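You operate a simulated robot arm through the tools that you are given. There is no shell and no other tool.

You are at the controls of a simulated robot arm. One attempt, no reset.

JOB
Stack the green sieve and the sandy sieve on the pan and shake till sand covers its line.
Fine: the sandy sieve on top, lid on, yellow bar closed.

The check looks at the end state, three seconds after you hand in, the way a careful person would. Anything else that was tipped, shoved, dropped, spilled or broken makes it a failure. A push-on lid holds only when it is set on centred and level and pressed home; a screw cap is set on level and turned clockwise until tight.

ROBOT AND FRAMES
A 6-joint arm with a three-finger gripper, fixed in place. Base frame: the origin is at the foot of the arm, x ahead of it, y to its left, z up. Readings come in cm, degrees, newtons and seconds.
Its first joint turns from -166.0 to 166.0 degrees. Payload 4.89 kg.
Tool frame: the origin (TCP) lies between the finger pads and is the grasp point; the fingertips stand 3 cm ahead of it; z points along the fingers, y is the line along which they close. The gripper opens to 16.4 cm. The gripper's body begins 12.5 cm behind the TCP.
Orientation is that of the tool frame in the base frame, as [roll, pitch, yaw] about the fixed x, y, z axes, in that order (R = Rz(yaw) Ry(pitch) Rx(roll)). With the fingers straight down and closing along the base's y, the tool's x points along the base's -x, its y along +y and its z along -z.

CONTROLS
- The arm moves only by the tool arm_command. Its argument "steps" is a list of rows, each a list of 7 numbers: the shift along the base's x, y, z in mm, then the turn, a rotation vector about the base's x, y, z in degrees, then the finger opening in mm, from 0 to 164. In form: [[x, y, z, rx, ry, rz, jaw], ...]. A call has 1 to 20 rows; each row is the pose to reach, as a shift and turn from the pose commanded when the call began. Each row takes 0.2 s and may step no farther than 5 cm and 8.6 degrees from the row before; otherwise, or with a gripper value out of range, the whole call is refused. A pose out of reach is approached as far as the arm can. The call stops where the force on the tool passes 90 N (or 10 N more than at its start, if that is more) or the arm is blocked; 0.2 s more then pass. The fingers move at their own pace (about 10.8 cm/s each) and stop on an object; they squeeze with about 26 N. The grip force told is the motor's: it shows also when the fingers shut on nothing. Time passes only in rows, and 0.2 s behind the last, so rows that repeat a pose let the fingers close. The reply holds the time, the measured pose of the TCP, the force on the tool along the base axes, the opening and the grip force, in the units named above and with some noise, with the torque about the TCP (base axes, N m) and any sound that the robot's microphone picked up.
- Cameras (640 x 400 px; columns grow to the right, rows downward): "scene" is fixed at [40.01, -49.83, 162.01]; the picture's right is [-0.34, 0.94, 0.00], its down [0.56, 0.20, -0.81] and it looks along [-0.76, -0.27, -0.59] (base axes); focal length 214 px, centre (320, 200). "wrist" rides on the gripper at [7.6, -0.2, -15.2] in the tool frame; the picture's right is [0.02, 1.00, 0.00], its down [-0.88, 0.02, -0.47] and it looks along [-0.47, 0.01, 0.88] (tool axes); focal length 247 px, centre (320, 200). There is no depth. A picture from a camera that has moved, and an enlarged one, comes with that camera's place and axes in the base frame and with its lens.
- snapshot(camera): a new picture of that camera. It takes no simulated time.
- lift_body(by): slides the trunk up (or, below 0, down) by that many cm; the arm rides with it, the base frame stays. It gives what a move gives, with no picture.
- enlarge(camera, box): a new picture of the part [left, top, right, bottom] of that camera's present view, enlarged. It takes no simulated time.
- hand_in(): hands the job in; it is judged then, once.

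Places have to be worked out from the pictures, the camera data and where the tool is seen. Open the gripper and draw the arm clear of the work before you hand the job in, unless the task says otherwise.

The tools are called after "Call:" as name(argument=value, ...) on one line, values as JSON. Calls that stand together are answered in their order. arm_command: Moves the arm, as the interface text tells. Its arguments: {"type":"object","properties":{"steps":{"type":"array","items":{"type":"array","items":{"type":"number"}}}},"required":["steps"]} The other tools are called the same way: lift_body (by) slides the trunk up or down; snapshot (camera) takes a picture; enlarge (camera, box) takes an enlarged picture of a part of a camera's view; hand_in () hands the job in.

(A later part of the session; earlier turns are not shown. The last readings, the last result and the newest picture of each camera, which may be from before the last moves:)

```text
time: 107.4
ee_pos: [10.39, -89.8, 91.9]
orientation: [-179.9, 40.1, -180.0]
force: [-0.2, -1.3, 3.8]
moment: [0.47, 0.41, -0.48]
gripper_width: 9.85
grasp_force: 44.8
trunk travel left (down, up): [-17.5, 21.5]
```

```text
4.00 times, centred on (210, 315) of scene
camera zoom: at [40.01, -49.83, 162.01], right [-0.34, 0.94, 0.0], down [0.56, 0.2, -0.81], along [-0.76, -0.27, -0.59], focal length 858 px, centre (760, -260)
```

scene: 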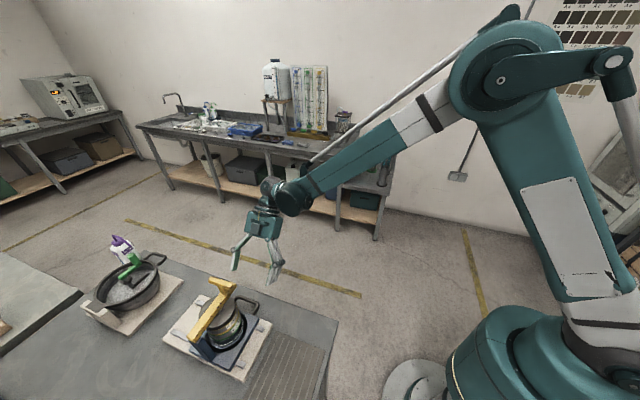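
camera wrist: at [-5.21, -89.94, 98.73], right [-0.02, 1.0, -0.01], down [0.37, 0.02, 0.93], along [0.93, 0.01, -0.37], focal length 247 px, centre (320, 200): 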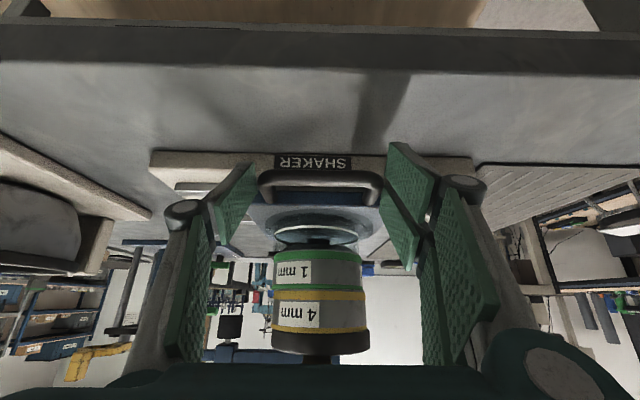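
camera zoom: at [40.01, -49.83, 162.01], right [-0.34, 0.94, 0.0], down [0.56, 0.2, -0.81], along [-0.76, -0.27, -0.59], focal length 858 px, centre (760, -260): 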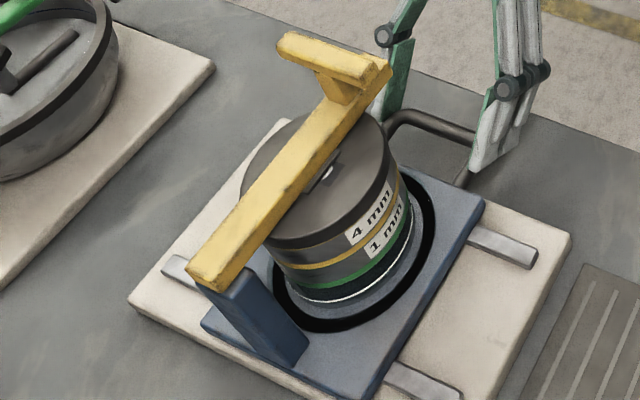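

The stack sheared slightly within its fit slack, and the pan slid about 0.3 cm in its recess. I'll check closely for sand in the pan.

Call:
enlarge(camera="wrist", box=[270, 205, 370, 265])

Call:
enlarge(camera="scene", box=[190, 305, 240, 350])

```text
6.40 times, centred on (320, 235) of wrist
camera zoom: at [-5.21, -89.94, 98.73], right [-0.02, 1.0, -0.01], down [0.37, 0.02, 0.93], along [0.93, 0.01, -0.37], focal length 1581 px, centre (320, -24)
```

zoom: 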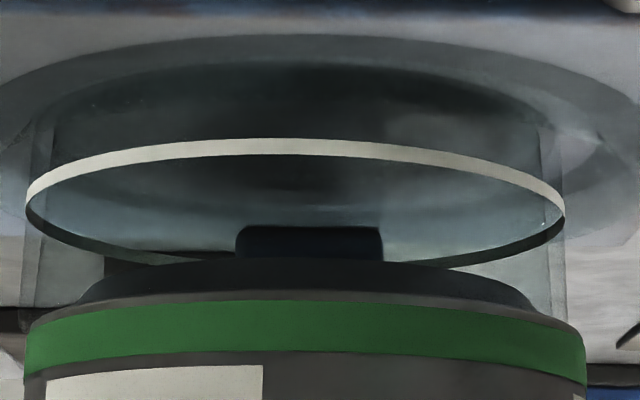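

```text
8.89 times, centred on (215, 328) of scene
camera zoom: at [40.01, -49.83, 162.01], right [-0.34, 0.94, 0.0], down [0.56, 0.2, -0.81], along [-0.76, -0.27, -0.59], focal length 1906 px, centre (1253, -933)
```

zoom: 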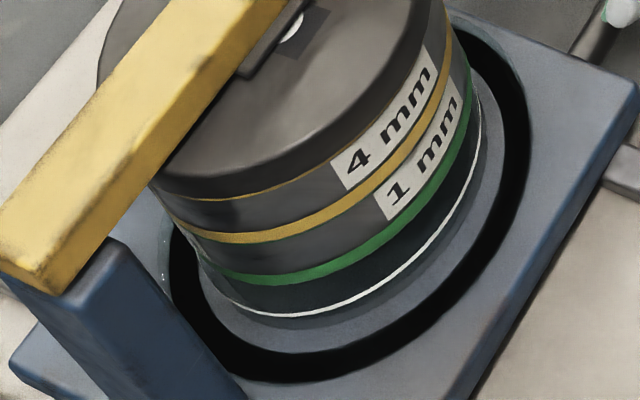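

The sieve skirts are still nested inside the glass, but there is no sand yet. I'll shake longer with bigger strokes.

Call:
arm_command(steps=[[0, 12, 0, 0, 0, 0, 0], [0, 25, 0, 0, 0, 0, 0], [0, -24, 0, 0, 0, 0, 0], [0, 25, 0, 0, 0, 0, 0], [0, -24, 0, 0, 0, 0, 0], [0, 25, 0, 0, 0, 0, 0], [0, -24, 0, 0, 0, 0, 0], [0, 25, 0, 0, 0, 0, 0], [0, -24, 0, 0, 0, 0, 0], [0, 25, 0, 0, 0, 0, 0], [0, -24, 0, 0, 0, 0, 0], [0, 25, 0, 0, 0, 0, 0], [0, -24, 0, 0, 0, 0, 0], [0, 25, 0, 0, 0, 0, 0], [0, -24, 0, 0, 0, 0, 0], [0, 25, 0, 0, 0, 0, 0], [0, -24, 0, 0, 0, 0, 0], [0, 0, 0, 0, 0, 0, 0], [0, 0, 0, 0, 0, 0, 0]])

Call:
enlarge(camera="wrist", box=[250, 190, 390, 360])

Call:
enlarge(camera="scene", box=[160, 265, 260, 365])

```text
time: 111.4
ee_pos: [10.53, -89.81, 92.06]
orientation: [-179.8, 40.1, -179.9]
force: [-19.2, -0.6, 29.9]
moment: [0.23, 0.31, 0.26]
gripper_width: 9.81
grasp_force: 45.0
trunk travel left (down, up): [-17.5, 21.5]
```

```text
2.35 times, centred on (320, 275) of wrist
camera zoom: at [-5.2, -89.93, 98.84], right [-0.02, 1.0, -0.02], down [0.37, 0.02, 0.93], along [0.93, 0.01, -0.37], focal length 581 px, centre (320, 24)
```

zoom: 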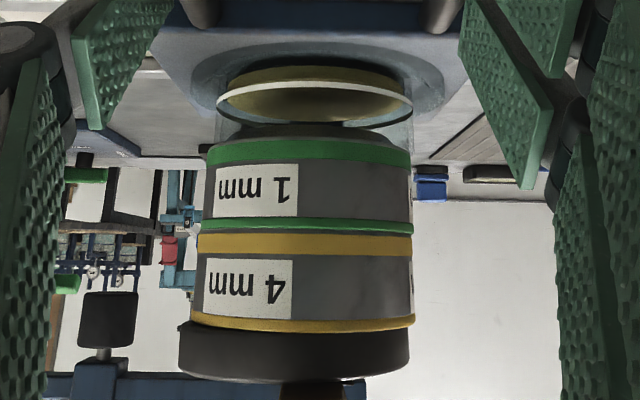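

```text
4.00 times, centred on (210, 315) of scene
camera zoom: at [40.01, -49.83, 162.01], right [-0.34, 0.94, 0.0], down [0.56, 0.2, -0.81], along [-0.76, -0.27, -0.59], focal length 858 px, centre (760, -260)
```

zoom: 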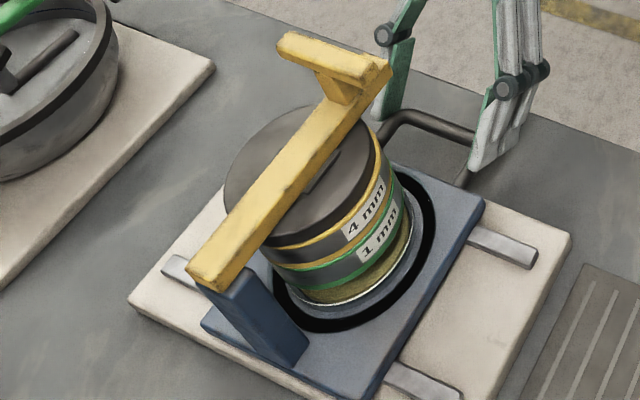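

Sand is now in the pan. But the lid has crept a bit toward −y, so I'll examine both closely.

Call:
enlarge(camera="wrist", box=[265, 200, 375, 265])

Call:
enlarge(camera="wrist", box=[255, 285, 375, 365])

Call:
enlarge(camera="scene", box=[185, 285, 240, 350])

```text
5.82 times, centred on (320, 232) of wrist
camera zoom: at [-5.2, -89.93, 98.84], right [-0.02, 1.0, -0.02], down [0.37, 0.02, 0.93], along [0.93, 0.01, -0.37], focal length 1437 px, centre (320, 11)
```

zoom: 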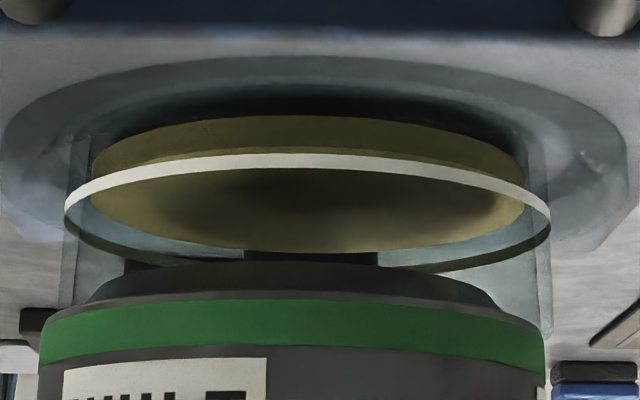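

```text
5.00 times, centred on (315, 325) of wrist
camera zoom: at [-5.2, -89.93, 98.84], right [-0.02, 1.0, -0.02], down [0.37, 0.02, 0.93], along [0.93, 0.01, -0.37], focal length 1235 px, centre (345, -425)
```

zoom: 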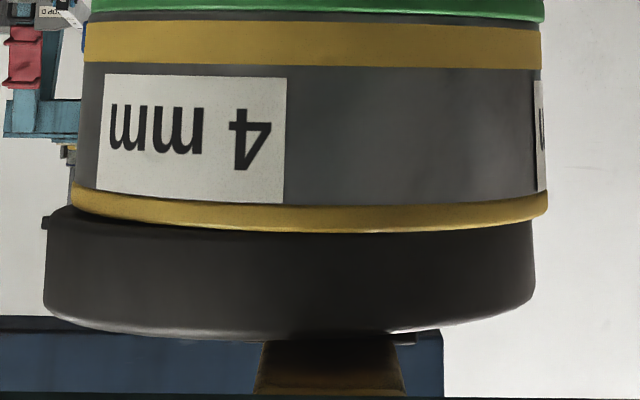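

```text
6.15 times, centred on (212, 318) of scene
camera zoom: at [40.01, -49.83, 162.01], right [-0.34, 0.94, 0.0], down [0.56, 0.2, -0.81], along [-0.76, -0.27, -0.59], focal length 1320 px, centre (982, -523)
```

zoom: 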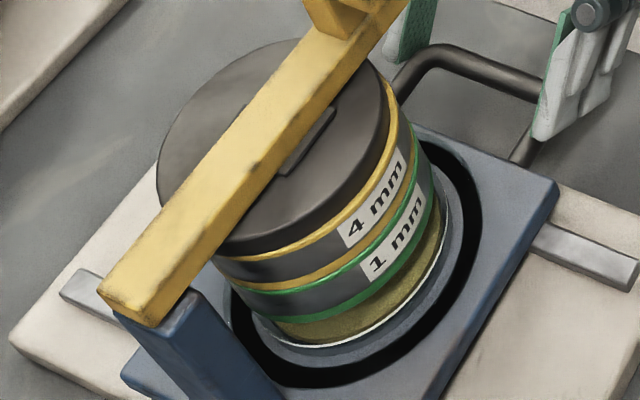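

The sand surface is now about 0.25 cm below the white line, so more shaking is needed. The lid has crept about 0.3 cm but is still level and under the bar. I'll continue with gentler strokes and re-check often.

Call:
arm_command(steps=[[0, 9, 0, 0, 0, 0, 0], [0, 18, 0, 0, 0, 0, 0], [0, 0, 0, 0, 0, 0, 0], [0, -18, 0, 0, 0, 0, 0], [0, 0, 0, 0, 0, 0, 0], [0, 18, 0, 0, 0, 0, 0], [0, 0, 0, 0, 0, 0, 0], [0, -18, 0, 0, 0, 0, 0], [0, 0, 0, 0, 0, 0, 0], [0, 18, 0, 0, 0, 0, 0], [0, 0, 0, 0, 0, 0, 0], [0, -18, 0, 0, 0, 0, 0], [0, 0, 0, 0, 0, 0, 0], [0, 18, 0, 0, 0, 0, 0], [0, 0, 0, 0, 0, 0, 0], [0, -18, 0, 0, 0, 0, 0], [0, -9, 0, 0, 0, 0, 0], [0, 0, 0, 0, 0, 0, 0], [0, 0, 0, 0, 0, 0, 0]])

Call:
enlarge(camera="wrist", box=[265, 200, 375, 265])

Call:
enlarge(camera="wrist", box=[250, 190, 390, 370])

```text
time: 115.4
ee_pos: [10.44, -89.74, 91.96]
orientation: [-179.8, 40.0, -180.0]
force: [-1.3, 1.1, 31.2]
moment: [-0.8, -0.5, -0.72]
gripper_width: 9.83
grasp_force: 45.0
trunk travel left (down, up): [-17.5, 21.5]
```

```text
5.82 times, centred on (320, 232) of wrist
camera zoom: at [-5.18, -89.84, 98.8], right [-0.02, 1.0, -0.02], down [0.37, 0.02, 0.93], along [0.93, 0.01, -0.37], focal length 1437 px, centre (320, 11)
```

zoom: 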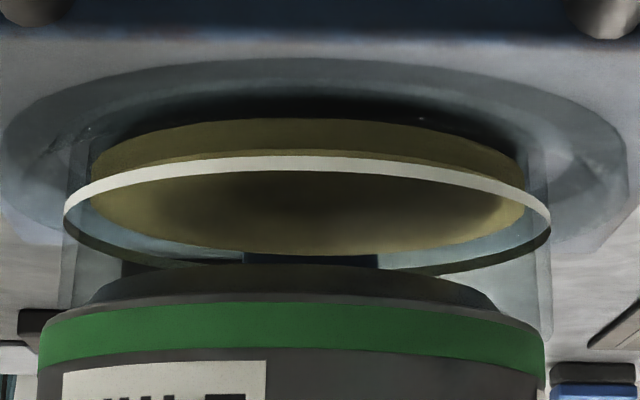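

```text
2.22 times, centred on (320, 280) of wrist
camera zoom: at [-5.18, -89.84, 98.8], right [-0.02, 1.0, -0.02], down [0.37, 0.02, 0.93], along [0.93, 0.01, -0.37], focal length 549 px, centre (320, 22)
```

zoom: 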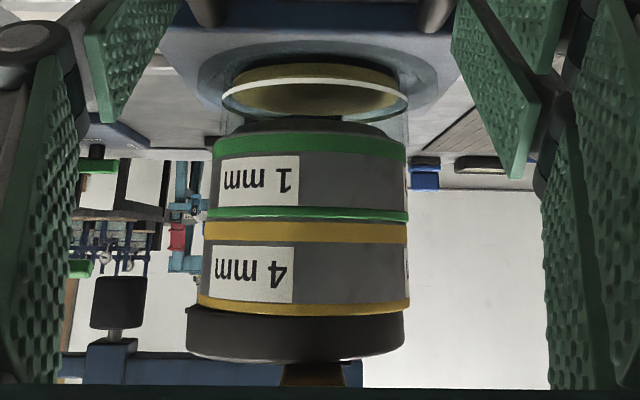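

Gentle strokes leave the stack steady but hardly move any sand. I'll use the faster strokes for a short burst and check again.

Call:
arm_command(steps=[[0, 12, 0, 0, 0, 0, 0], [0, 22, 0, 0, 0, 0, 0], [0, -22, 0, 0, 0, 0, 0], [0, 22, 0, 0, 0, 0, 0], [0, -22, 0, 0, 0, 0, 0], [0, 22, 0, 0, 0, 0, 0], [0, -22, 0, 0, 0, 0, 0], [0, 22, 0, 0, 0, 0, 0], [0, -22, 0, 0, 0, 0, 0], [0, -10, 0, 0, 0, 0, 0], [0, 0, 0, 0, 0, 0, 0], [0, 0, 0, 0, 0, 0, 0]])

Call:
enlarge(camera="wrist", box=[265, 200, 375, 265])

Call:
enlarge(camera="wrist", box=[250, 190, 390, 370])

```text
time: 118.0
ee_pos: [10.34, -89.94, 91.8]
orientation: [-179.9, 40.0, -179.8]
force: [-0.1, 1.1, 14.3]
moment: [-0.88, -0.17, -0.58]
gripper_width: 9.89
grasp_force: 45.2
trunk travel left (down, up): [-17.5, 21.5]
```

```text
5.82 times, centred on (320, 232) of wrist
camera zoom: at [-5.29, -89.88, 98.69], right [-0.02, 1.0, -0.02], down [0.37, 0.02, 0.93], along [0.93, 0.01, -0.37], focal length 1437 px, centre (320, 11)
```

zoom: 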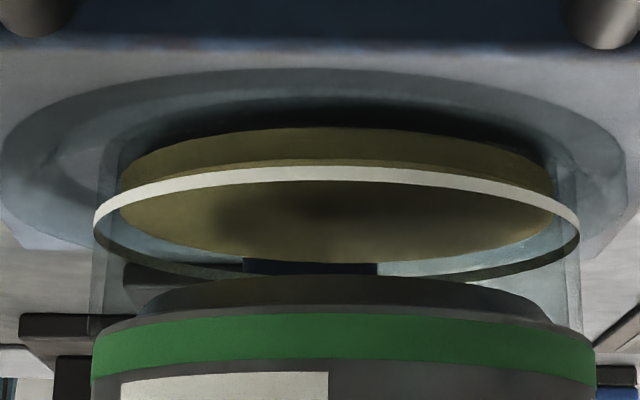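

```text
2.22 times, centred on (320, 280) of wrist
camera zoom: at [-5.29, -89.88, 98.69], right [-0.02, 1.0, -0.02], down [0.37, 0.02, 0.93], along [0.93, 0.01, -0.37], focal length 549 px, centre (320, 22)
```

zoom: 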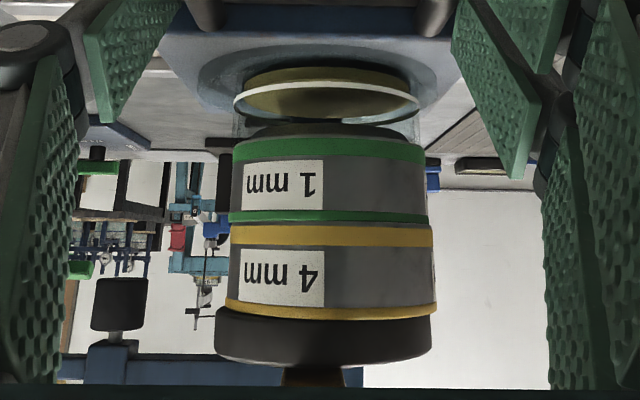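

The sand level is almost unchanged after this burst and still just below the line. I'll do a longer burst with the full 4.9 cm strokes that worked before.

Call:
arm_command(steps=[[0, 12, 0, 0, 0, 0, 0], [0, 25, 0, 0, 0, 0, 0], [0, -24, 0, 0, 0, 0, 0], [0, 25, 0, 0, 0, 0, 0], [0, -24, 0, 0, 0, 0, 0], [0, 25, 0, 0, 0, 0, 0], [0, -24, 0, 0, 0, 0, 0], [0, 25, 0, 0, 0, 0, 0], [0, -24, 0, 0, 0, 0, 0], [0, 25, 0, 0, 0, 0, 0], [0, -24, 0, 0, 0, 0, 0], [0, 25, 0, 0, 0, 0, 0], [0, -24, 0, 0, 0, 0, 0], [0, 25, 0, 0, 0, 0, 0], [0, -24, 0, 0, 0, 0, 0], [0, -12, 0, 0, 0, 0, 0], [0, 0, 0, 0, 0, 0, 0], [0, 0, 0, 0, 0, 0, 0]])

Call:
enlarge(camera="wrist", box=[265, 200, 375, 265])

Call:
enlarge(camera="wrist", box=[250, 190, 390, 370])

```text
time: 121.8
ee_pos: [10.5, -89.82, 91.77]
orientation: [-180.0, 39.9, -179.9]
force: [6.1, 0.6, 10.7]
moment: [0.25, -0.45, 0.15]
gripper_width: 9.87
grasp_force: 44.9
trunk travel left (down, up): [-17.5, 21.5]
```

```text
5.82 times, centred on (320, 232) of wrist
camera zoom: at [-5.15, -89.9, 98.66], right [-0.02, 1.0, -0.02], down [0.37, 0.02, 0.93], along [0.93, 0.01, -0.37], focal length 1437 px, centre (320, 11)
```

zoom: 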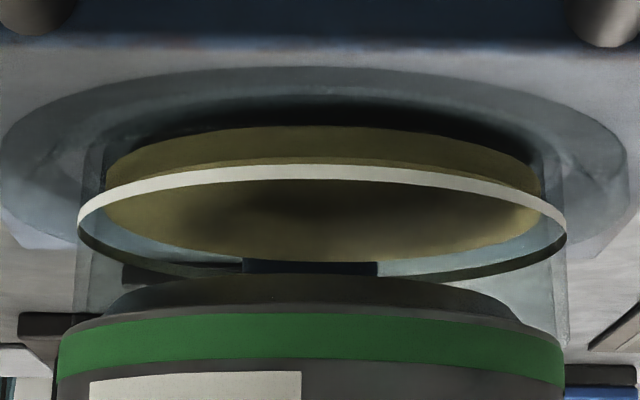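

```text
2.22 times, centred on (320, 280) of wrist
camera zoom: at [-5.15, -89.9, 98.66], right [-0.02, 1.0, -0.02], down [0.37, 0.02, 0.93], along [0.93, 0.01, -0.37], focal length 549 px, centre (320, 22)
```

zoom: 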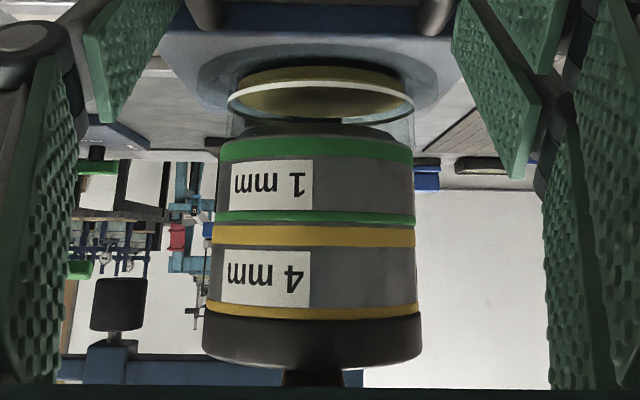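

The lid has re-centred itself on the yellow sieve, but the sand level has stalled just under the line. I'll check the bar and stack from the scene camera.

Call:
enlarge(camera="scene", box=[165, 265, 255, 355])

Call:
enlarge(camera="scene", box=[190, 310, 235, 345])

Call:
enlarge(camera="wrist", box=[240, 100, 400, 220])

```text
4.44 times, centred on (210, 310) of scene
camera zoom: at [40.01, -49.83, 162.01], right [-0.34, 0.94, 0.0], down [0.56, 0.2, -0.81], along [-0.76, -0.27, -0.59], focal length 953 px, centre (809, -289)
```

zoom: 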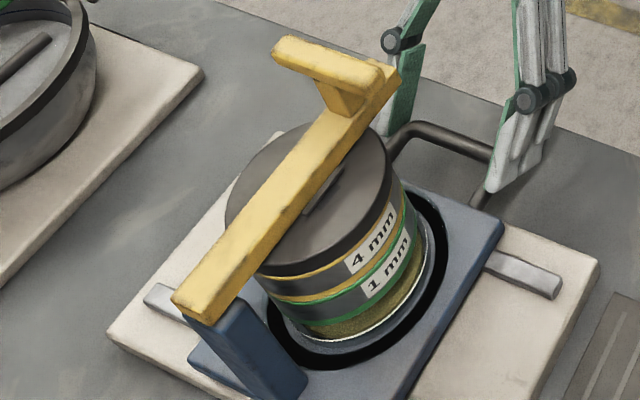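

```text
11.43 times, centred on (212, 328) of scene
camera zoom: at [40.01, -49.83, 162.01], right [-0.34, 0.94, 0.0], down [0.56, 0.2, -0.81], along [-0.76, -0.27, -0.59], focal length 2451 px, centre (1549, -1257)
```

zoom: 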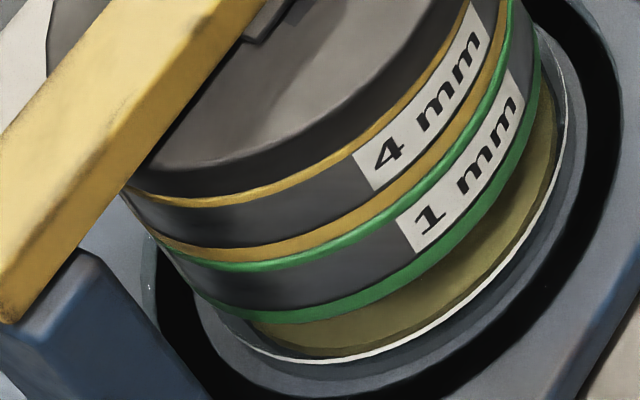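

```text
3.33 times, centred on (320, 160) of wrist
camera zoom: at [-5.15, -89.9, 98.66], right [-0.02, 1.0, -0.02], down [0.37, 0.02, 0.93], along [0.93, 0.01, -0.37], focal length 823 px, centre (320, 333)
```

zoom: 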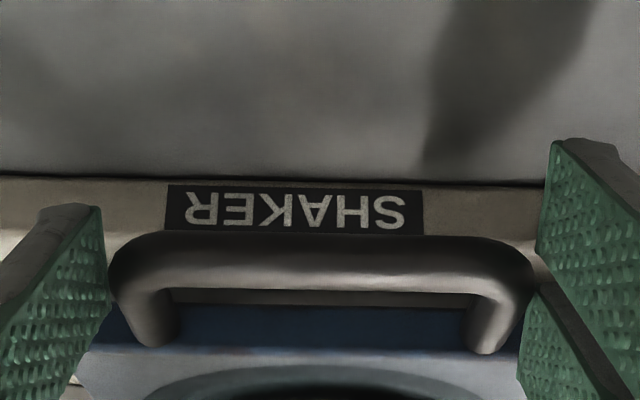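

I'll magnify the pan strongly to compare the sand surface with the line.

Call:
enlarge(camera="wrist", box=[300, 215, 340, 255])

Call:
enlarge(camera="wrist", box=[272, 218, 302, 248])

Call:
enlarge(camera="wrist", box=[340, 218, 370, 248])

```text
10.00 times, centred on (320, 235) of wrist
camera zoom: at [-5.15, -89.9, 98.66], right [-0.02, 1.0, -0.02], down [0.37, 0.02, 0.93], along [0.93, 0.01, -0.37], focal length 2470 px, centre (320, -150)
```

zoom: 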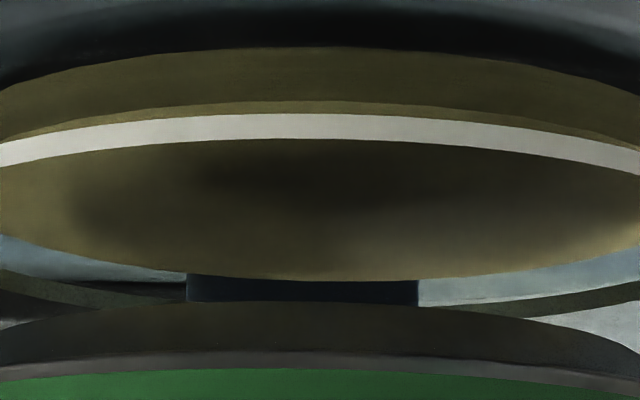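

```text
13.33 times, centred on (287, 233) of wrist
camera zoom: at [-5.15, -89.9, 98.66], right [-0.02, 1.0, -0.02], down [0.37, 0.02, 0.93], along [0.93, 0.01, -0.37], focal length 3293 px, centre (760, -240)
```

zoom: 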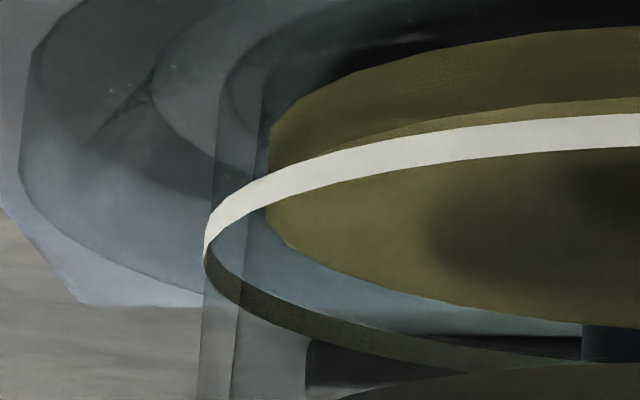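

```text
13.33 times, centred on (355, 233) of wrist
camera zoom: at [-5.15, -89.9, 98.66], right [-0.02, 1.0, -0.02], down [0.37, 0.02, 0.93], along [0.93, 0.01, -0.37], focal length 3293 px, centre (-147, -240)
```

zoom: 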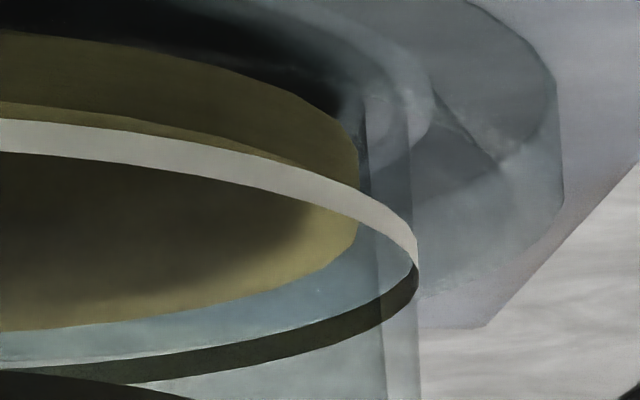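

Measured: the pan's sand surface is at z≈92.1 and the line band at 92.4–92.65, so I need roughly 0.4 cm more. I'll run another full burst and measure again.

Call:
arm_command(steps=[[0, 24, 0, 0, 0, 0, 0], [0, -24, 0, 0, 0, 0, 0], [0, 25, 0, 0, 0, 0, 0], [0, -24, 0, 0, 0, 0, 0], [0, 25, 0, 0, 0, 0, 0], [0, -24, 0, 0, 0, 0, 0], [0, 25, 0, 0, 0, 0, 0], [0, -24, 0, 0, 0, 0, 0], [0, 25, 0, 0, 0, 0, 0], [0, -24, 0, 0, 0, 0, 0], [0, 25, 0, 0, 0, 0, 0], [0, -24, 0, 0, 0, 0, 0], [0, 25, 0, 0, 0, 0, 0], [0, -24, 0, 0, 0, 0, 0], [0, 25, 0, 0, 0, 0, 0], [0, -24, 0, 0, 0, 0, 0], [0, 25, 0, 0, 0, 0, 0], [0, 0, 0, 0, 0, 0, 0], [0, 0, 0, 0, 0, 0, 0]])

Call:
enlarge(camera="wrist", box=[300, 215, 340, 255])

Call:
enlarge(camera="wrist", box=[250, 190, 390, 370])

Call:
enlarge(camera="scene", box=[165, 265, 255, 355])

```text
time: 125.8
ee_pos: [10.38, -89.95, 91.77]
orientation: [-179.9, 40.0, 179.8]
force: [-26.5, 0.3, 1.2]
moment: [-0.42, 0.52, -1.45]
gripper_width: 9.84
grasp_force: 44.9
trunk travel left (down, up): [-17.5, 21.5]
```

```text
10.00 times, centred on (320, 235) of wrist
camera zoom: at [-5.32, -90.01, 98.7], right [-0.01, 1.0, -0.02], down [0.37, 0.02, 0.93], along [0.93, 0.01, -0.37], focal length 2470 px, centre (320, -150)
```

zoom: 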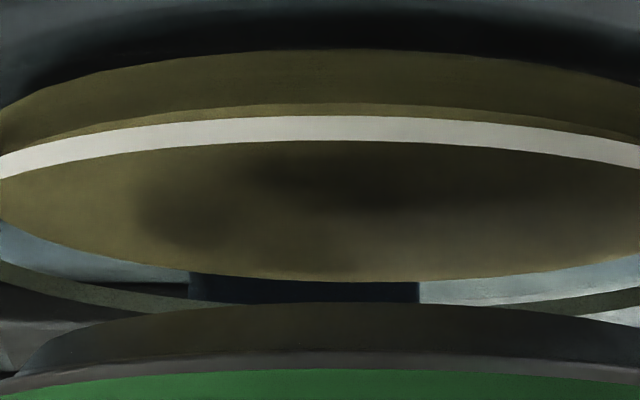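

```text
2.22 times, centred on (320, 280) of wrist
camera zoom: at [-5.32, -90.01, 98.7], right [-0.01, 1.0, -0.02], down [0.37, 0.02, 0.93], along [0.93, 0.01, -0.37], focal length 549 px, centre (320, 22)
```

zoom: 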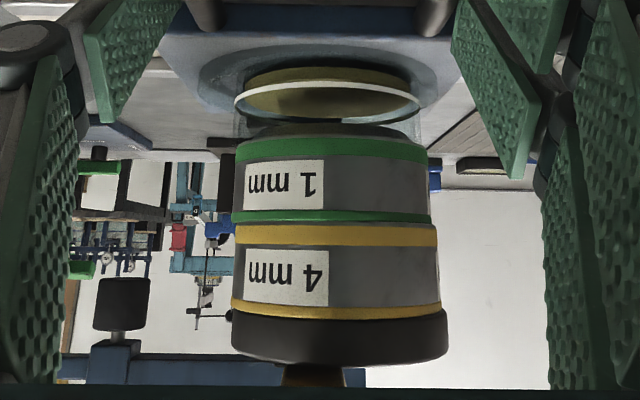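

```text
4.44 times, centred on (210, 310) of scene
camera zoom: at [40.01, -49.83, 162.01], right [-0.34, 0.94, 0.0], down [0.56, 0.2, -0.81], along [-0.76, -0.27, -0.59], focal length 953 px, centre (809, -289)
```

zoom: 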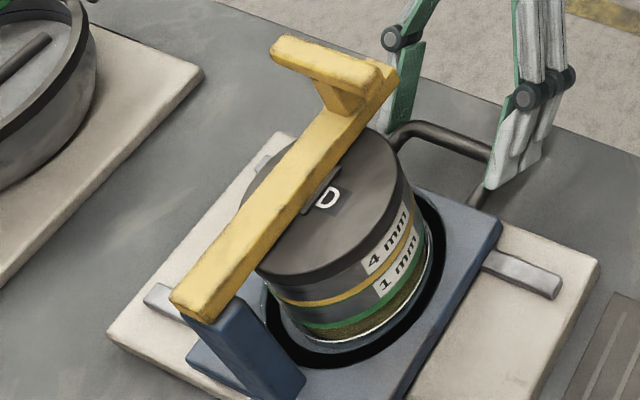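

The sand is still unchanged, and the stack keeps wandering inside its slack as if it were not clamped. I'll look hard at the bar's hinge end and pad to see whether it is truly shut.

Call:
enlarge(camera="scene", box=[180, 310, 220, 350])

Call:
enlarge(camera="scene", box=[195, 270, 240, 315])

Call:
enlarge(camera="wrist", box=[280, 310, 370, 370])

```text
10.00 times, centred on (200, 330) of scene
camera zoom: at [40.01, -49.83, 162.01], right [-0.34, 0.94, 0.0], down [0.56, 0.2, -0.81], along [-0.76, -0.27, -0.59], focal length 2145 px, centre (1520, -1100)
```

zoom: 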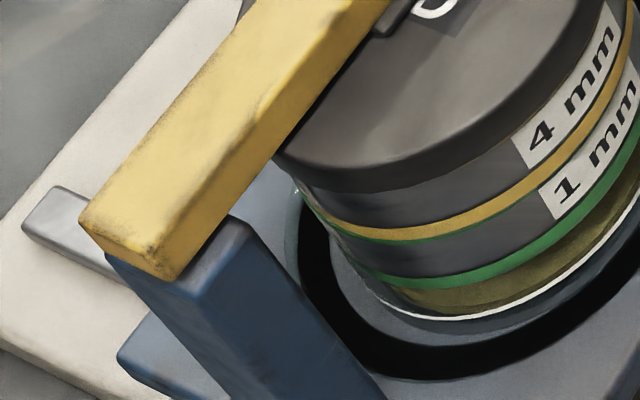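

```text
8.89 times, centred on (218, 292) of scene
camera zoom: at [40.01, -49.83, 162.01], right [-0.34, 0.94, 0.0], down [0.56, 0.2, -0.81], along [-0.76, -0.27, -0.59], focal length 1906 px, centre (1231, -622)
```

zoom: 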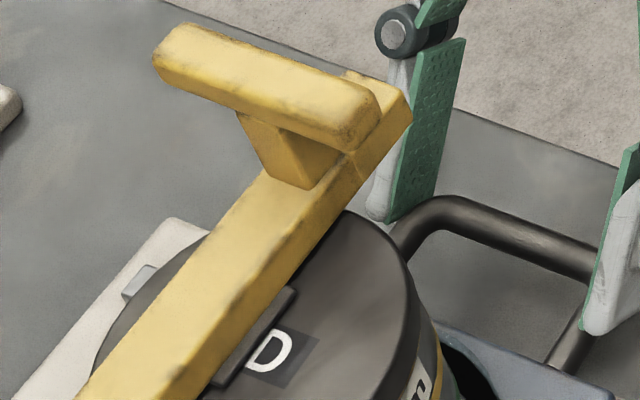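

```text
6.67 times, centred on (325, 340) of wrist
camera zoom: at [-5.32, -90.01, 98.7], right [-0.01, 1.0, -0.02], down [0.37, 0.02, 0.93], along [0.93, 0.01, -0.37], focal length 1646 px, centre (287, -733)
```

zoom: 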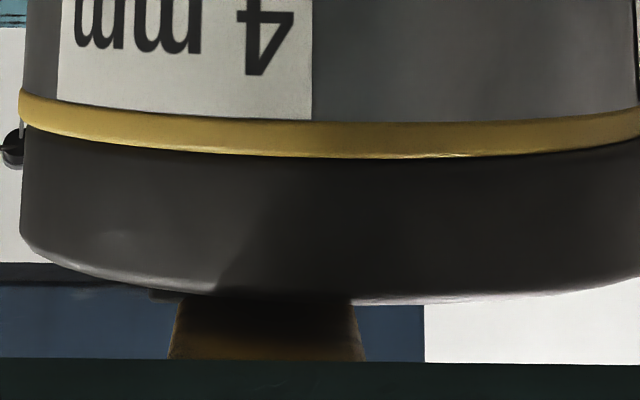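

The bar is horizontal and closed (underside z≈102.7 at both ends), but the strong strokes let the stack rattle in its slack, and no more sand passes. I'll let go of the U-handle, square up the sieves by squeezing them in y, and press the bar again.

Call:
arm_command(steps=[[0, 0, 0, 0, 0, 0, 110], [0, 0, 0, 0, 0, 0, 140], [0, 0, 0, 0, 0, 0, 140], [-20, 0, 20, 0, 0, 0, 140], [-45, 0, 55, 0, 0, 0, 140], [-65, 0, 100, 0, 0, 0, 140], [-75, 0, 145, 0, 0, 0, 140], [-75, 0, 190, 0, 8, 0, 140], [-65, 0, 235, 0, 16, 0, 140], [-50, 0, 275, 0, 24, 0, 140], [-20, 0, 305, 0, 32, 0, 140], [15, 0, 325, 0, 40, 0, 140], [55, 0, 325, 0, 40, 0, 140], [95, 0, 320, 0, 40, 0, 140], [120, 0, 300, 0, 40, 0, 140], [120, 0, 300, 0, 40, 0, 140]])

Call:
snapshot(camera="wrist")

Call:
enlarge(camera="wrist", box=[240, 40, 400, 180])

Call:
enlarge(camera="scene", box=[150, 230, 290, 370])

```text
time: 129.2
ee_pos: [22.51, -89.91, 121.82]
orientation: [-179.8, 0.0, 180.0]
force: [0.4, 0.5, -0.4]
moment: [0.05, 0.03, -0.01]
gripper_width: 13.99
grasp_force: 0.0
trunk travel left (down, up): [-17.5, 21.5]
```

```text
taken
camera wrist: at [14.85, -90.02, 137.21], right [-0.02, 1.0, 0.0], down [0.88, 0.02, 0.47], along [0.47, 0.01, -0.88], focal length 247 px, centre (320, 200)
```

wrist: 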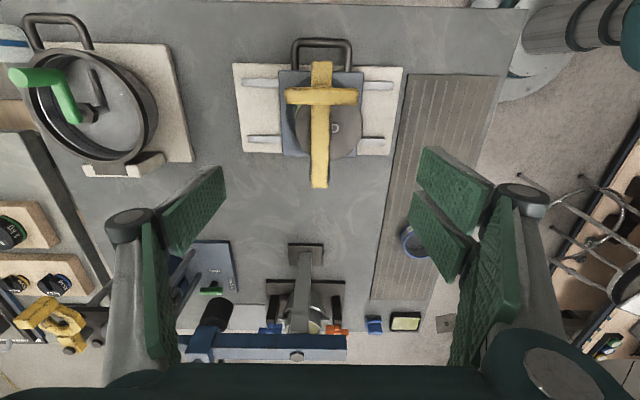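

```text
2.86 times, centred on (320, 110) of wrist
camera zoom: at [14.85, -90.02, 137.21], right [-0.02, 1.0, 0.0], down [0.88, 0.02, 0.47], along [0.47, 0.01, -0.88], focal length 706 px, centre (320, 457)
```

zoom: 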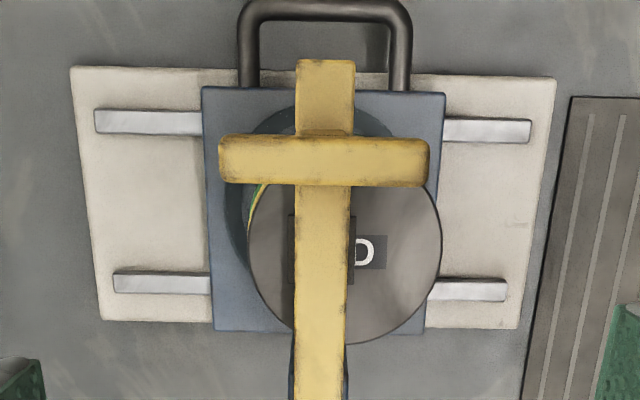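

```text
2.86 times, centred on (220, 300) of scene
camera zoom: at [40.01, -49.83, 162.01], right [-0.34, 0.94, 0.0], down [0.56, 0.2, -0.81], along [-0.76, -0.27, -0.59], focal length 613 px, centre (606, -86)
```

zoom: 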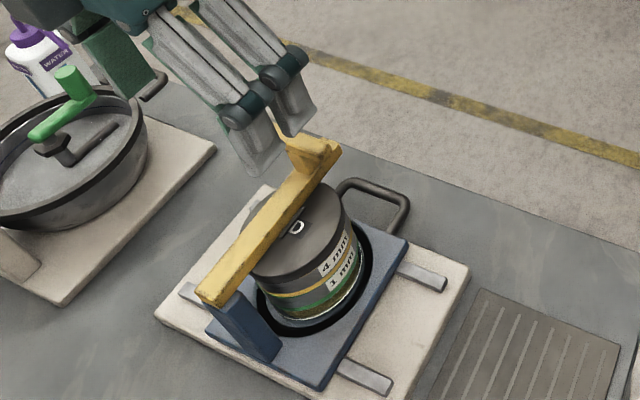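

Seen from above, the lid and sieves have wandered about 1 cm toward +y relative to the bar, because nothing clamps them while I shake by the U-handle. I'll instead grip the bar's crosspiece by its ends, so I can hold the bar down while moving the carriage.

Call:
arm_command(steps=[[-20, 0, -20, 0, 0, 0, 120], [-40, 1, -50, 0, 0, 0, 120], [-50, 1, -85, 0, 0, 0, 120], [-50, 1, -110, 0, 0, 0, 120], [-50, 1, -122, 0, 0, 0, 120], [-50, 1, -122, 0, 0, 0, 105], [-50, 1, -122, 0, 0, 0, 92], [-50, 1, -122, 0, 0, 0, 82], [-50, 1, -122, 0, 0, 0, 70], [-50, 1, -122, 0, 0, 0, 0], [-50, 1, -122, 0, 0, 0, 0]])

Call:
snapshot(camera="wrist")

Call:
enlarge(camera="scene", box=[150, 230, 290, 370])

```text
time: 131.6
ee_pos: [17.39, -89.8, 109.61]
orientation: [-179.9, 0.0, -180.0]
force: [0.7, 0.3, -0.7]
moment: [0.03, 0.03, -0.06]
gripper_width: 7.48
grasp_force: 44.6
trunk travel left (down, up): [-17.5, 21.5]
```

```text
taken
camera wrist: at [9.79, -89.89, 125.04], right [-0.02, 1.0, 0.0], down [0.88, 0.02, 0.47], along [0.47, 0.01, -0.88], focal length 247 px, centre (320, 200)
```

wrist: 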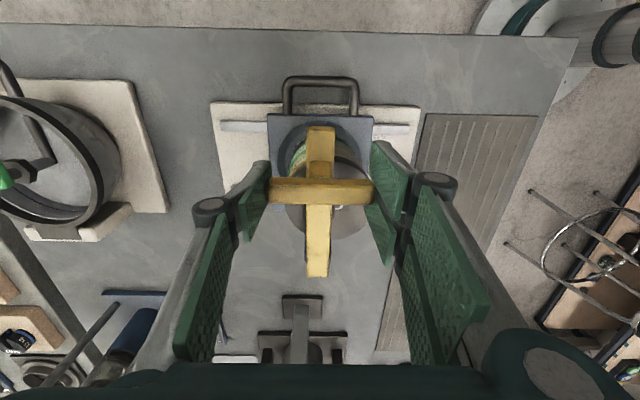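

```text
2.86 times, centred on (220, 300) of scene
camera zoom: at [40.01, -49.83, 162.01], right [-0.34, 0.94, 0.0], down [0.56, 0.2, -0.81], along [-0.76, -0.27, -0.59], focal length 613 px, centre (606, -86)
```

zoom: 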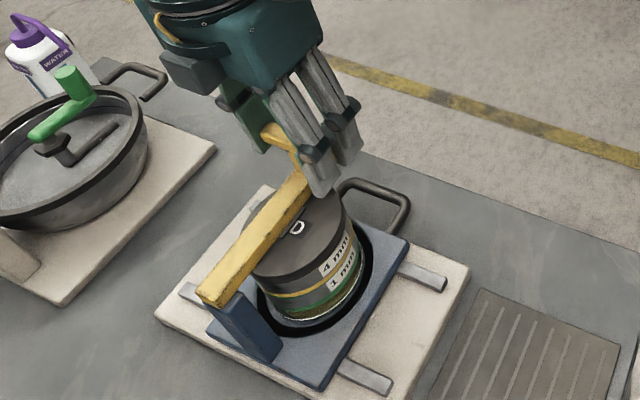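

The crosspiece is gripped (7.5 cm). Now I'll see how the bar responds to a gentle downward push.

Call:
arm_command(steps=[[0, 0, -1, 0, 0, 0, 0], [0, 0, -2, 0, 0, 0, 0], [0, 0, -3, 0, 0, 0, 0], [0, 0, -3, 0, 0, 0, 0]])

```text
time: 132.6
ee_pos: [17.41, -89.67, 109.44]
orientation: [-179.8, 0.0, -180.0]
force: [-2.5, -0.2, 36.3]
moment: [-0.03, 0.04, -0.03]
gripper_width: 7.5
grasp_force: 45.3
trunk travel left (down, up): [-17.5, 21.5]
```

The bar holds 36 N firmly. I'll relax that, then nudge the stack back toward −y relative to the carriage by inertia: a slow slide to −y, then a sharp start toward +y with a soft stop.

Call:
arm_command(steps=[[0, -5, 3, 0, 0, 0, 0], [0, -14, 3, 0, 0, 0, 0], [0, -25, 3, 0, 0, 0, 0], [0, -36, 3, 0, 0, 0, 0], [0, -44, 3, 0, 0, 0, 0], [0, -49, 3, 0, 0, 0, 0], [0, -50, 3, 0, 0, 0, 0], [0, -50, 3, 0, 0, 0, 0], [0, -5, 3, 0, 0, 0, 0], [0, 10, 3, 0, 0, 0, 0], [0, 18, 3, 0, 0, 0, 0], [0, 22, 3, 0, 0, 0, 0], [0, 23, 3, 0, 0, 0, 0], [0, 23, 3, 0, 0, 0, 0]])

Call:
snapshot(camera="wrist")

Call:
enlarge(camera="wrist", box=[250, 90, 390, 240])

Call:
enlarge(camera="scene", box=[160, 260, 280, 360])

```text
time: 135.6
ee_pos: [17.47, -87.39, 109.68]
orientation: [-179.9, 0.0, -180.0]
force: [0.1, -1.0, -2.4]
moment: [-0.31, -0.1, -0.33]
gripper_width: 7.46
grasp_force: 45.0
trunk travel left (down, up): [-17.5, 21.5]
```

```text
taken
camera wrist: at [9.84, -87.57, 124.96], right [-0.02, 1.0, 0.0], down [0.88, 0.02, 0.47], along [0.47, 0.01, -0.88], focal length 247 px, centre (320, 200)
```

wrist: 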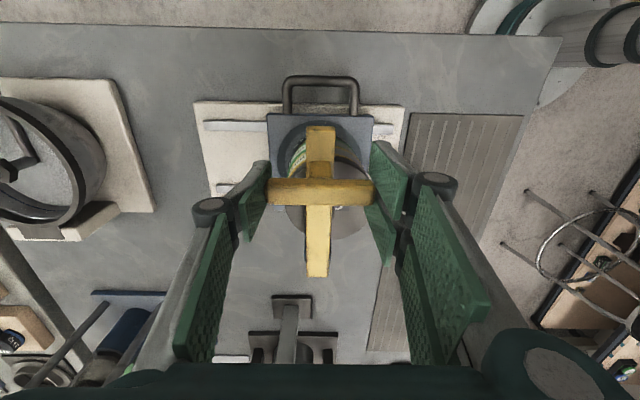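

```text
2.67 times, centred on (320, 165) of wrist
camera zoom: at [9.84, -87.57, 124.96], right [-0.02, 1.0, 0.0], down [0.88, 0.02, 0.47], along [0.47, 0.01, -0.88], focal length 659 px, centre (320, 293)
```

zoom: 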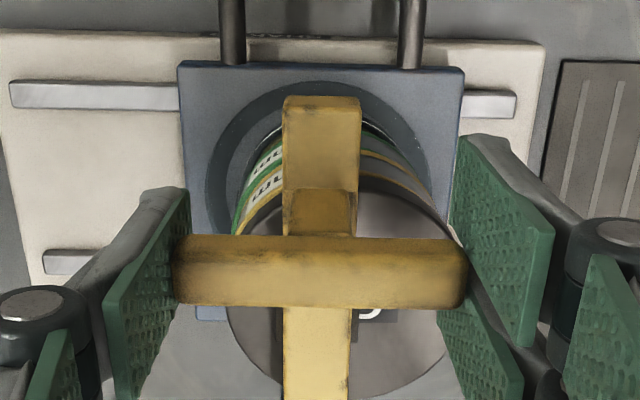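

```text
4.00 times, centred on (220, 310) of scene
camera zoom: at [40.01, -49.83, 162.01], right [-0.34, 0.94, 0.0], down [0.56, 0.2, -0.81], along [-0.76, -0.27, -0.59], focal length 858 px, centre (720, -240)
```

zoom: 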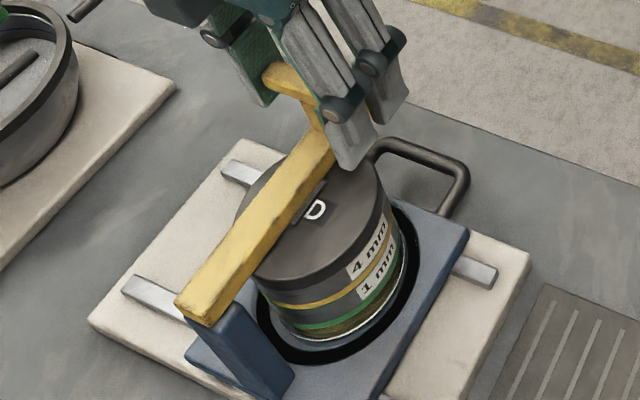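

The lid's offset fell from about 1.05 to about 0.7 cm. I'll repeat that stroke with a sharper start.

Call:
arm_command(steps=[[0, -8, 0, 0, 0, 0, 0], [0, -20, 0, 0, 0, 0, 0], [0, -34, 0, 0, 0, 0, 0], [0, -48, 0, 0, 0, 0, 0], [0, -60, 0, 0, 0, 0, 0], [0, -69, 0, 0, 0, 0, 0], [0, -73, 0, 0, 0, 0, 0], [0, -73, 0, 0, 0, 0, 0], [0, -73, 0, 0, 0, 0, 0], [0, -24, 0, 0, 0, 0, 0], [0, -8, 0, 0, 0, 0, 0], [0, 0, 0, 0, 0, 0, 0], [0, 4, 0, 0, 0, 0, 0], [0, 5, 0, 0, 0, 0, 0], [0, 5, 0, 0, 0, 0, 0]])

Call:
enlarge(camera="wrist", box=[250, 90, 390, 240])

Call:
enlarge(camera="scene", box=[160, 260, 280, 360])

```text
time: 138.8
ee_pos: [17.46, -87.09, 109.74]
orientation: [-179.9, 0.0, -180.0]
force: [-4.8, -1.4, -8.9]
moment: [-0.28, 1.02, -0.16]
gripper_width: 7.44
grasp_force: 45.1
trunk travel left (down, up): [-17.5, 21.5]
```

```text
2.67 times, centred on (320, 165) of wrist
camera zoom: at [9.82, -87.12, 124.94], right [-0.02, 1.0, 0.0], down [0.88, 0.02, 0.47], along [0.47, 0.01, -0.88], focal length 659 px, centre (320, 293)
```

zoom: 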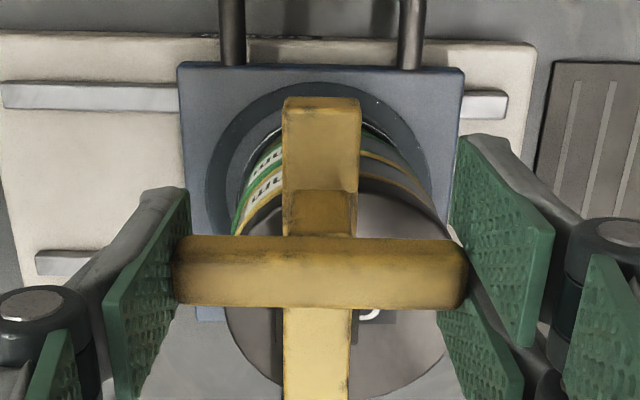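

```text
4.00 times, centred on (220, 310) of scene
camera zoom: at [40.01, -49.83, 162.01], right [-0.34, 0.94, 0.0], down [0.56, 0.2, -0.81], along [-0.76, -0.27, -0.59], focal length 858 px, centre (720, -240)
```

zoom: 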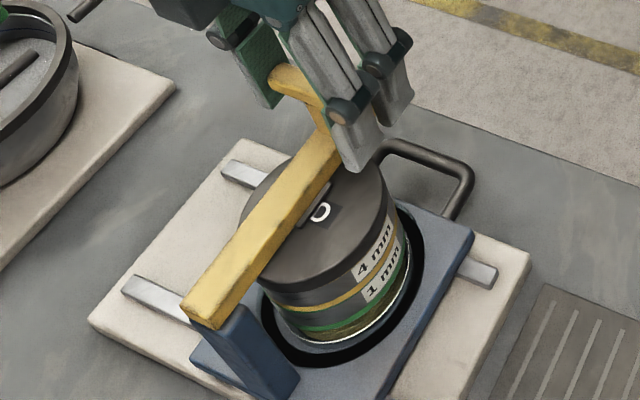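

Inertia alone isn't enough. Plan: straddle the stack with the jaws, squeeze lid and sieves into line, then push the held stack toward −y until the carriage hits its stop and the stack re-centres under the bar. First I release the crosspiece and go above the stack.

Call:
arm_command(steps=[[0, 0, -1, 0, 0, 0, 90], [0, 0, -1, 0, 0, 0, 120], [0, 0, 0, 0, 0, 0, 130], [0, 0, 30, 0, 0, 0, 140], [0, 0, 75, 0, 0, 0, 164], [15, 3, 110, 0, 0, 0, 164], [35, 6, 115, 0, 0, 0, 164], [46, 7, 105, 0, 0, 0, 164], [46, 7, 60, 0, 0, 0, 164], [46, 7, 15, 0, 0, 0, 164], [46, 7, -25, 0, 0, 0, 164], [46, 7, -60, 0, 0, 0, 164], [46, 7, -60, 0, 0, 0, 164]])

Call:
snapshot(camera="wrist")

Call:
enlarge(camera="scene", box=[150, 230, 290, 370])

```text
time: 141.6
ee_pos: [22.2, -86.28, 103.55]
orientation: [-179.9, 0.0, 180.0]
force: [0.2, 0.2, -0.5]
moment: [0.03, 0.01, 0.0]
gripper_width: 16.36
grasp_force: 0.1
trunk travel left (down, up): [-17.5, 21.5]
```

```text
taken
camera wrist: at [14.45, -86.38, 118.92], right [-0.02, 1.0, 0.0], down [0.88, 0.02, 0.47], along [0.47, 0.01, -0.88], focal length 247 px, centre (320, 200)
```

wrist: 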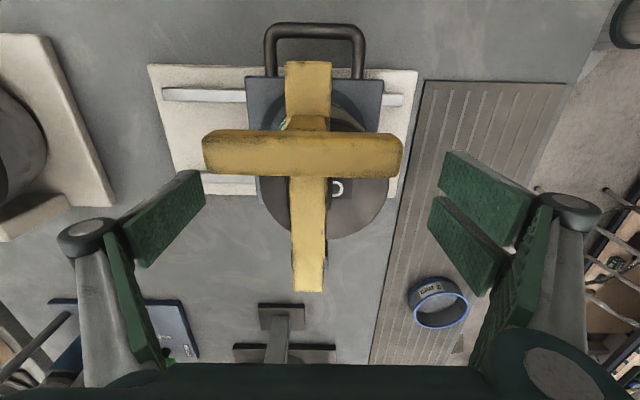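

```text
2.86 times, centred on (220, 300) of scene
camera zoom: at [40.01, -49.83, 162.01], right [-0.34, 0.94, 0.0], down [0.56, 0.2, -0.81], along [-0.76, -0.27, -0.59], focal length 613 px, centre (606, -86)
```

zoom: 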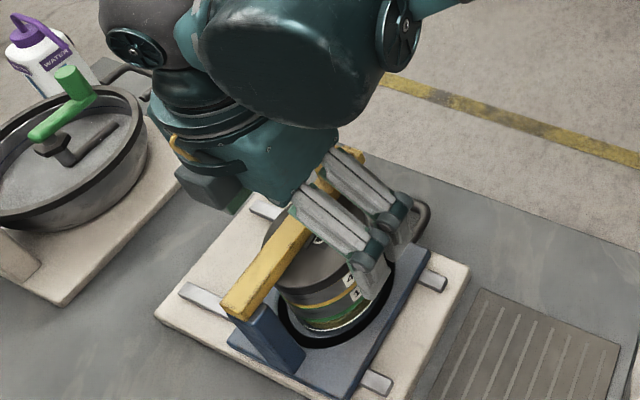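

I'll lower to z≈100, where the tips overlap green's upper rim, the yellow sieve and the lid. I'll watch for any contact of the camera housing with the crosspiece.

Call:
arm_command(steps=[[-1, 0, -10, 0, 0, 0, 164], [-1, 0, -20, 0, 0, 0, 164], [-1, 0, -28, 0, 0, 0, 164], [-1, 0, -35, 0, 0, 0, 164], [-1, 0, -35, 0, 0, 0, 164]])

Call:
snapshot(camera="wrist")

Call:
enlarge(camera="scene", box=[150, 230, 290, 370])

```text
time: 142.8
ee_pos: [22.03, -86.25, 100.09]
orientation: [-179.8, -0.1, 180.0]
force: [-0.1, 0.2, -0.3]
moment: [-0.01, 0.0, 0.03]
gripper_width: 16.43
grasp_force: 0.0
trunk travel left (down, up): [-17.5, 21.5]
```

```text
taken
camera wrist: at [14.34, -86.33, 115.45], right [-0.02, 1.0, 0.0], down [0.88, 0.02, 0.47], along [0.47, 0.01, -0.88], focal length 247 px, centre (320, 200)
```

wrist: 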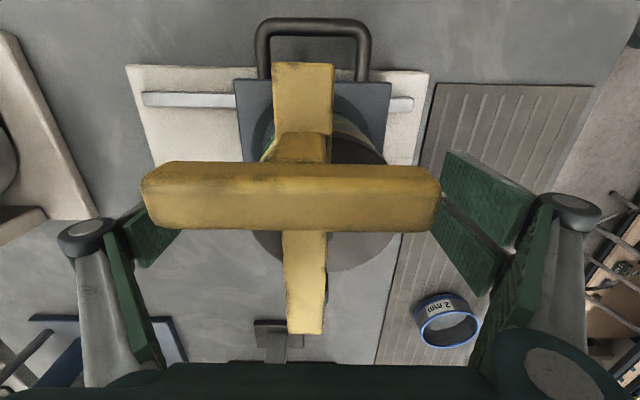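

```text
2.86 times, centred on (220, 300) of scene
camera zoom: at [40.01, -49.83, 162.01], right [-0.34, 0.94, 0.0], down [0.56, 0.2, -0.81], along [-0.76, -0.27, -0.59], focal length 613 px, centre (606, -86)
```

zoom: 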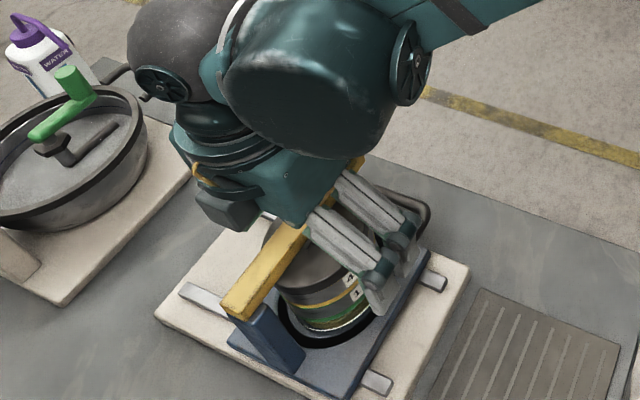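

There is no contact. Now I'll close the jaws on the lid and sieves gently to line them up.

Call:
arm_command(steps=[[0, 0, 0, 0, 0, 0, 130], [0, 0, 0, 0, 0, 0, 115], [0, 0, 0, 0, 0, 0, 105], [0, 0, 0, 0, 0, 0, 99], [0, 0, 0, 0, 0, 0, 94], [0, 0, 0, 0, 0, 0, 80], [0, 0, 0, 0, 0, 0, 80]])

Call:
snapshot(camera="wrist")

Call:
enlarge(camera="scene", box=[150, 230, 290, 370])

```text
time: 144.4
ee_pos: [21.95, -86.17, 100.13]
orientation: [-179.9, -0.1, -180.0]
force: [1.6, 0.0, 11.9]
moment: [-0.56, -0.02, 0.01]
gripper_width: 9.62
grasp_force: 25.9
trunk travel left (down, up): [-17.5, 21.5]
```

```text
taken
camera wrist: at [14.34, -86.29, 115.51], right [-0.02, 1.0, 0.0], down [0.88, 0.02, 0.47], along [0.47, 0.01, -0.88], focal length 247 px, centre (320, 200)
```

wrist: 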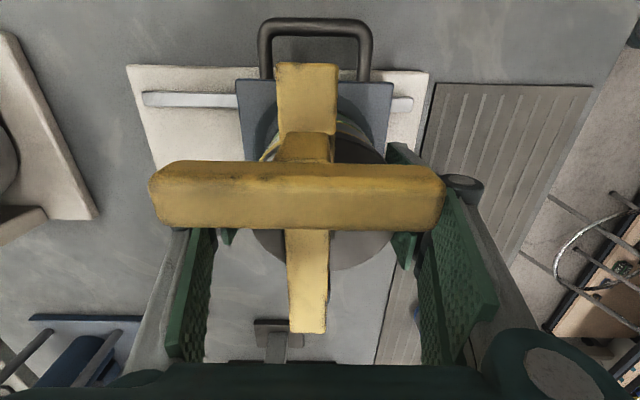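

```text
2.86 times, centred on (220, 300) of scene
camera zoom: at [40.01, -49.83, 162.01], right [-0.34, 0.94, 0.0], down [0.56, 0.2, -0.81], along [-0.76, -0.27, -0.59], focal length 613 px, centre (606, -86)
```

zoom: 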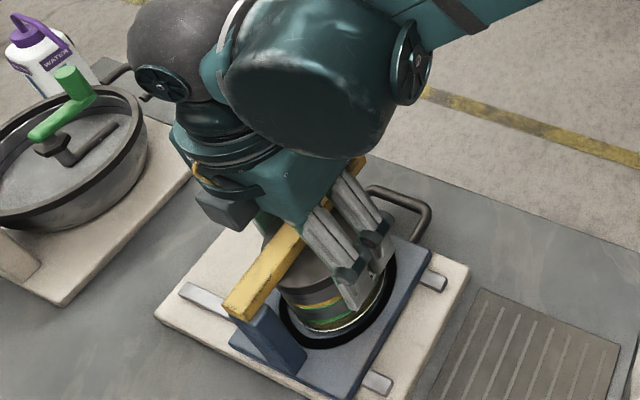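

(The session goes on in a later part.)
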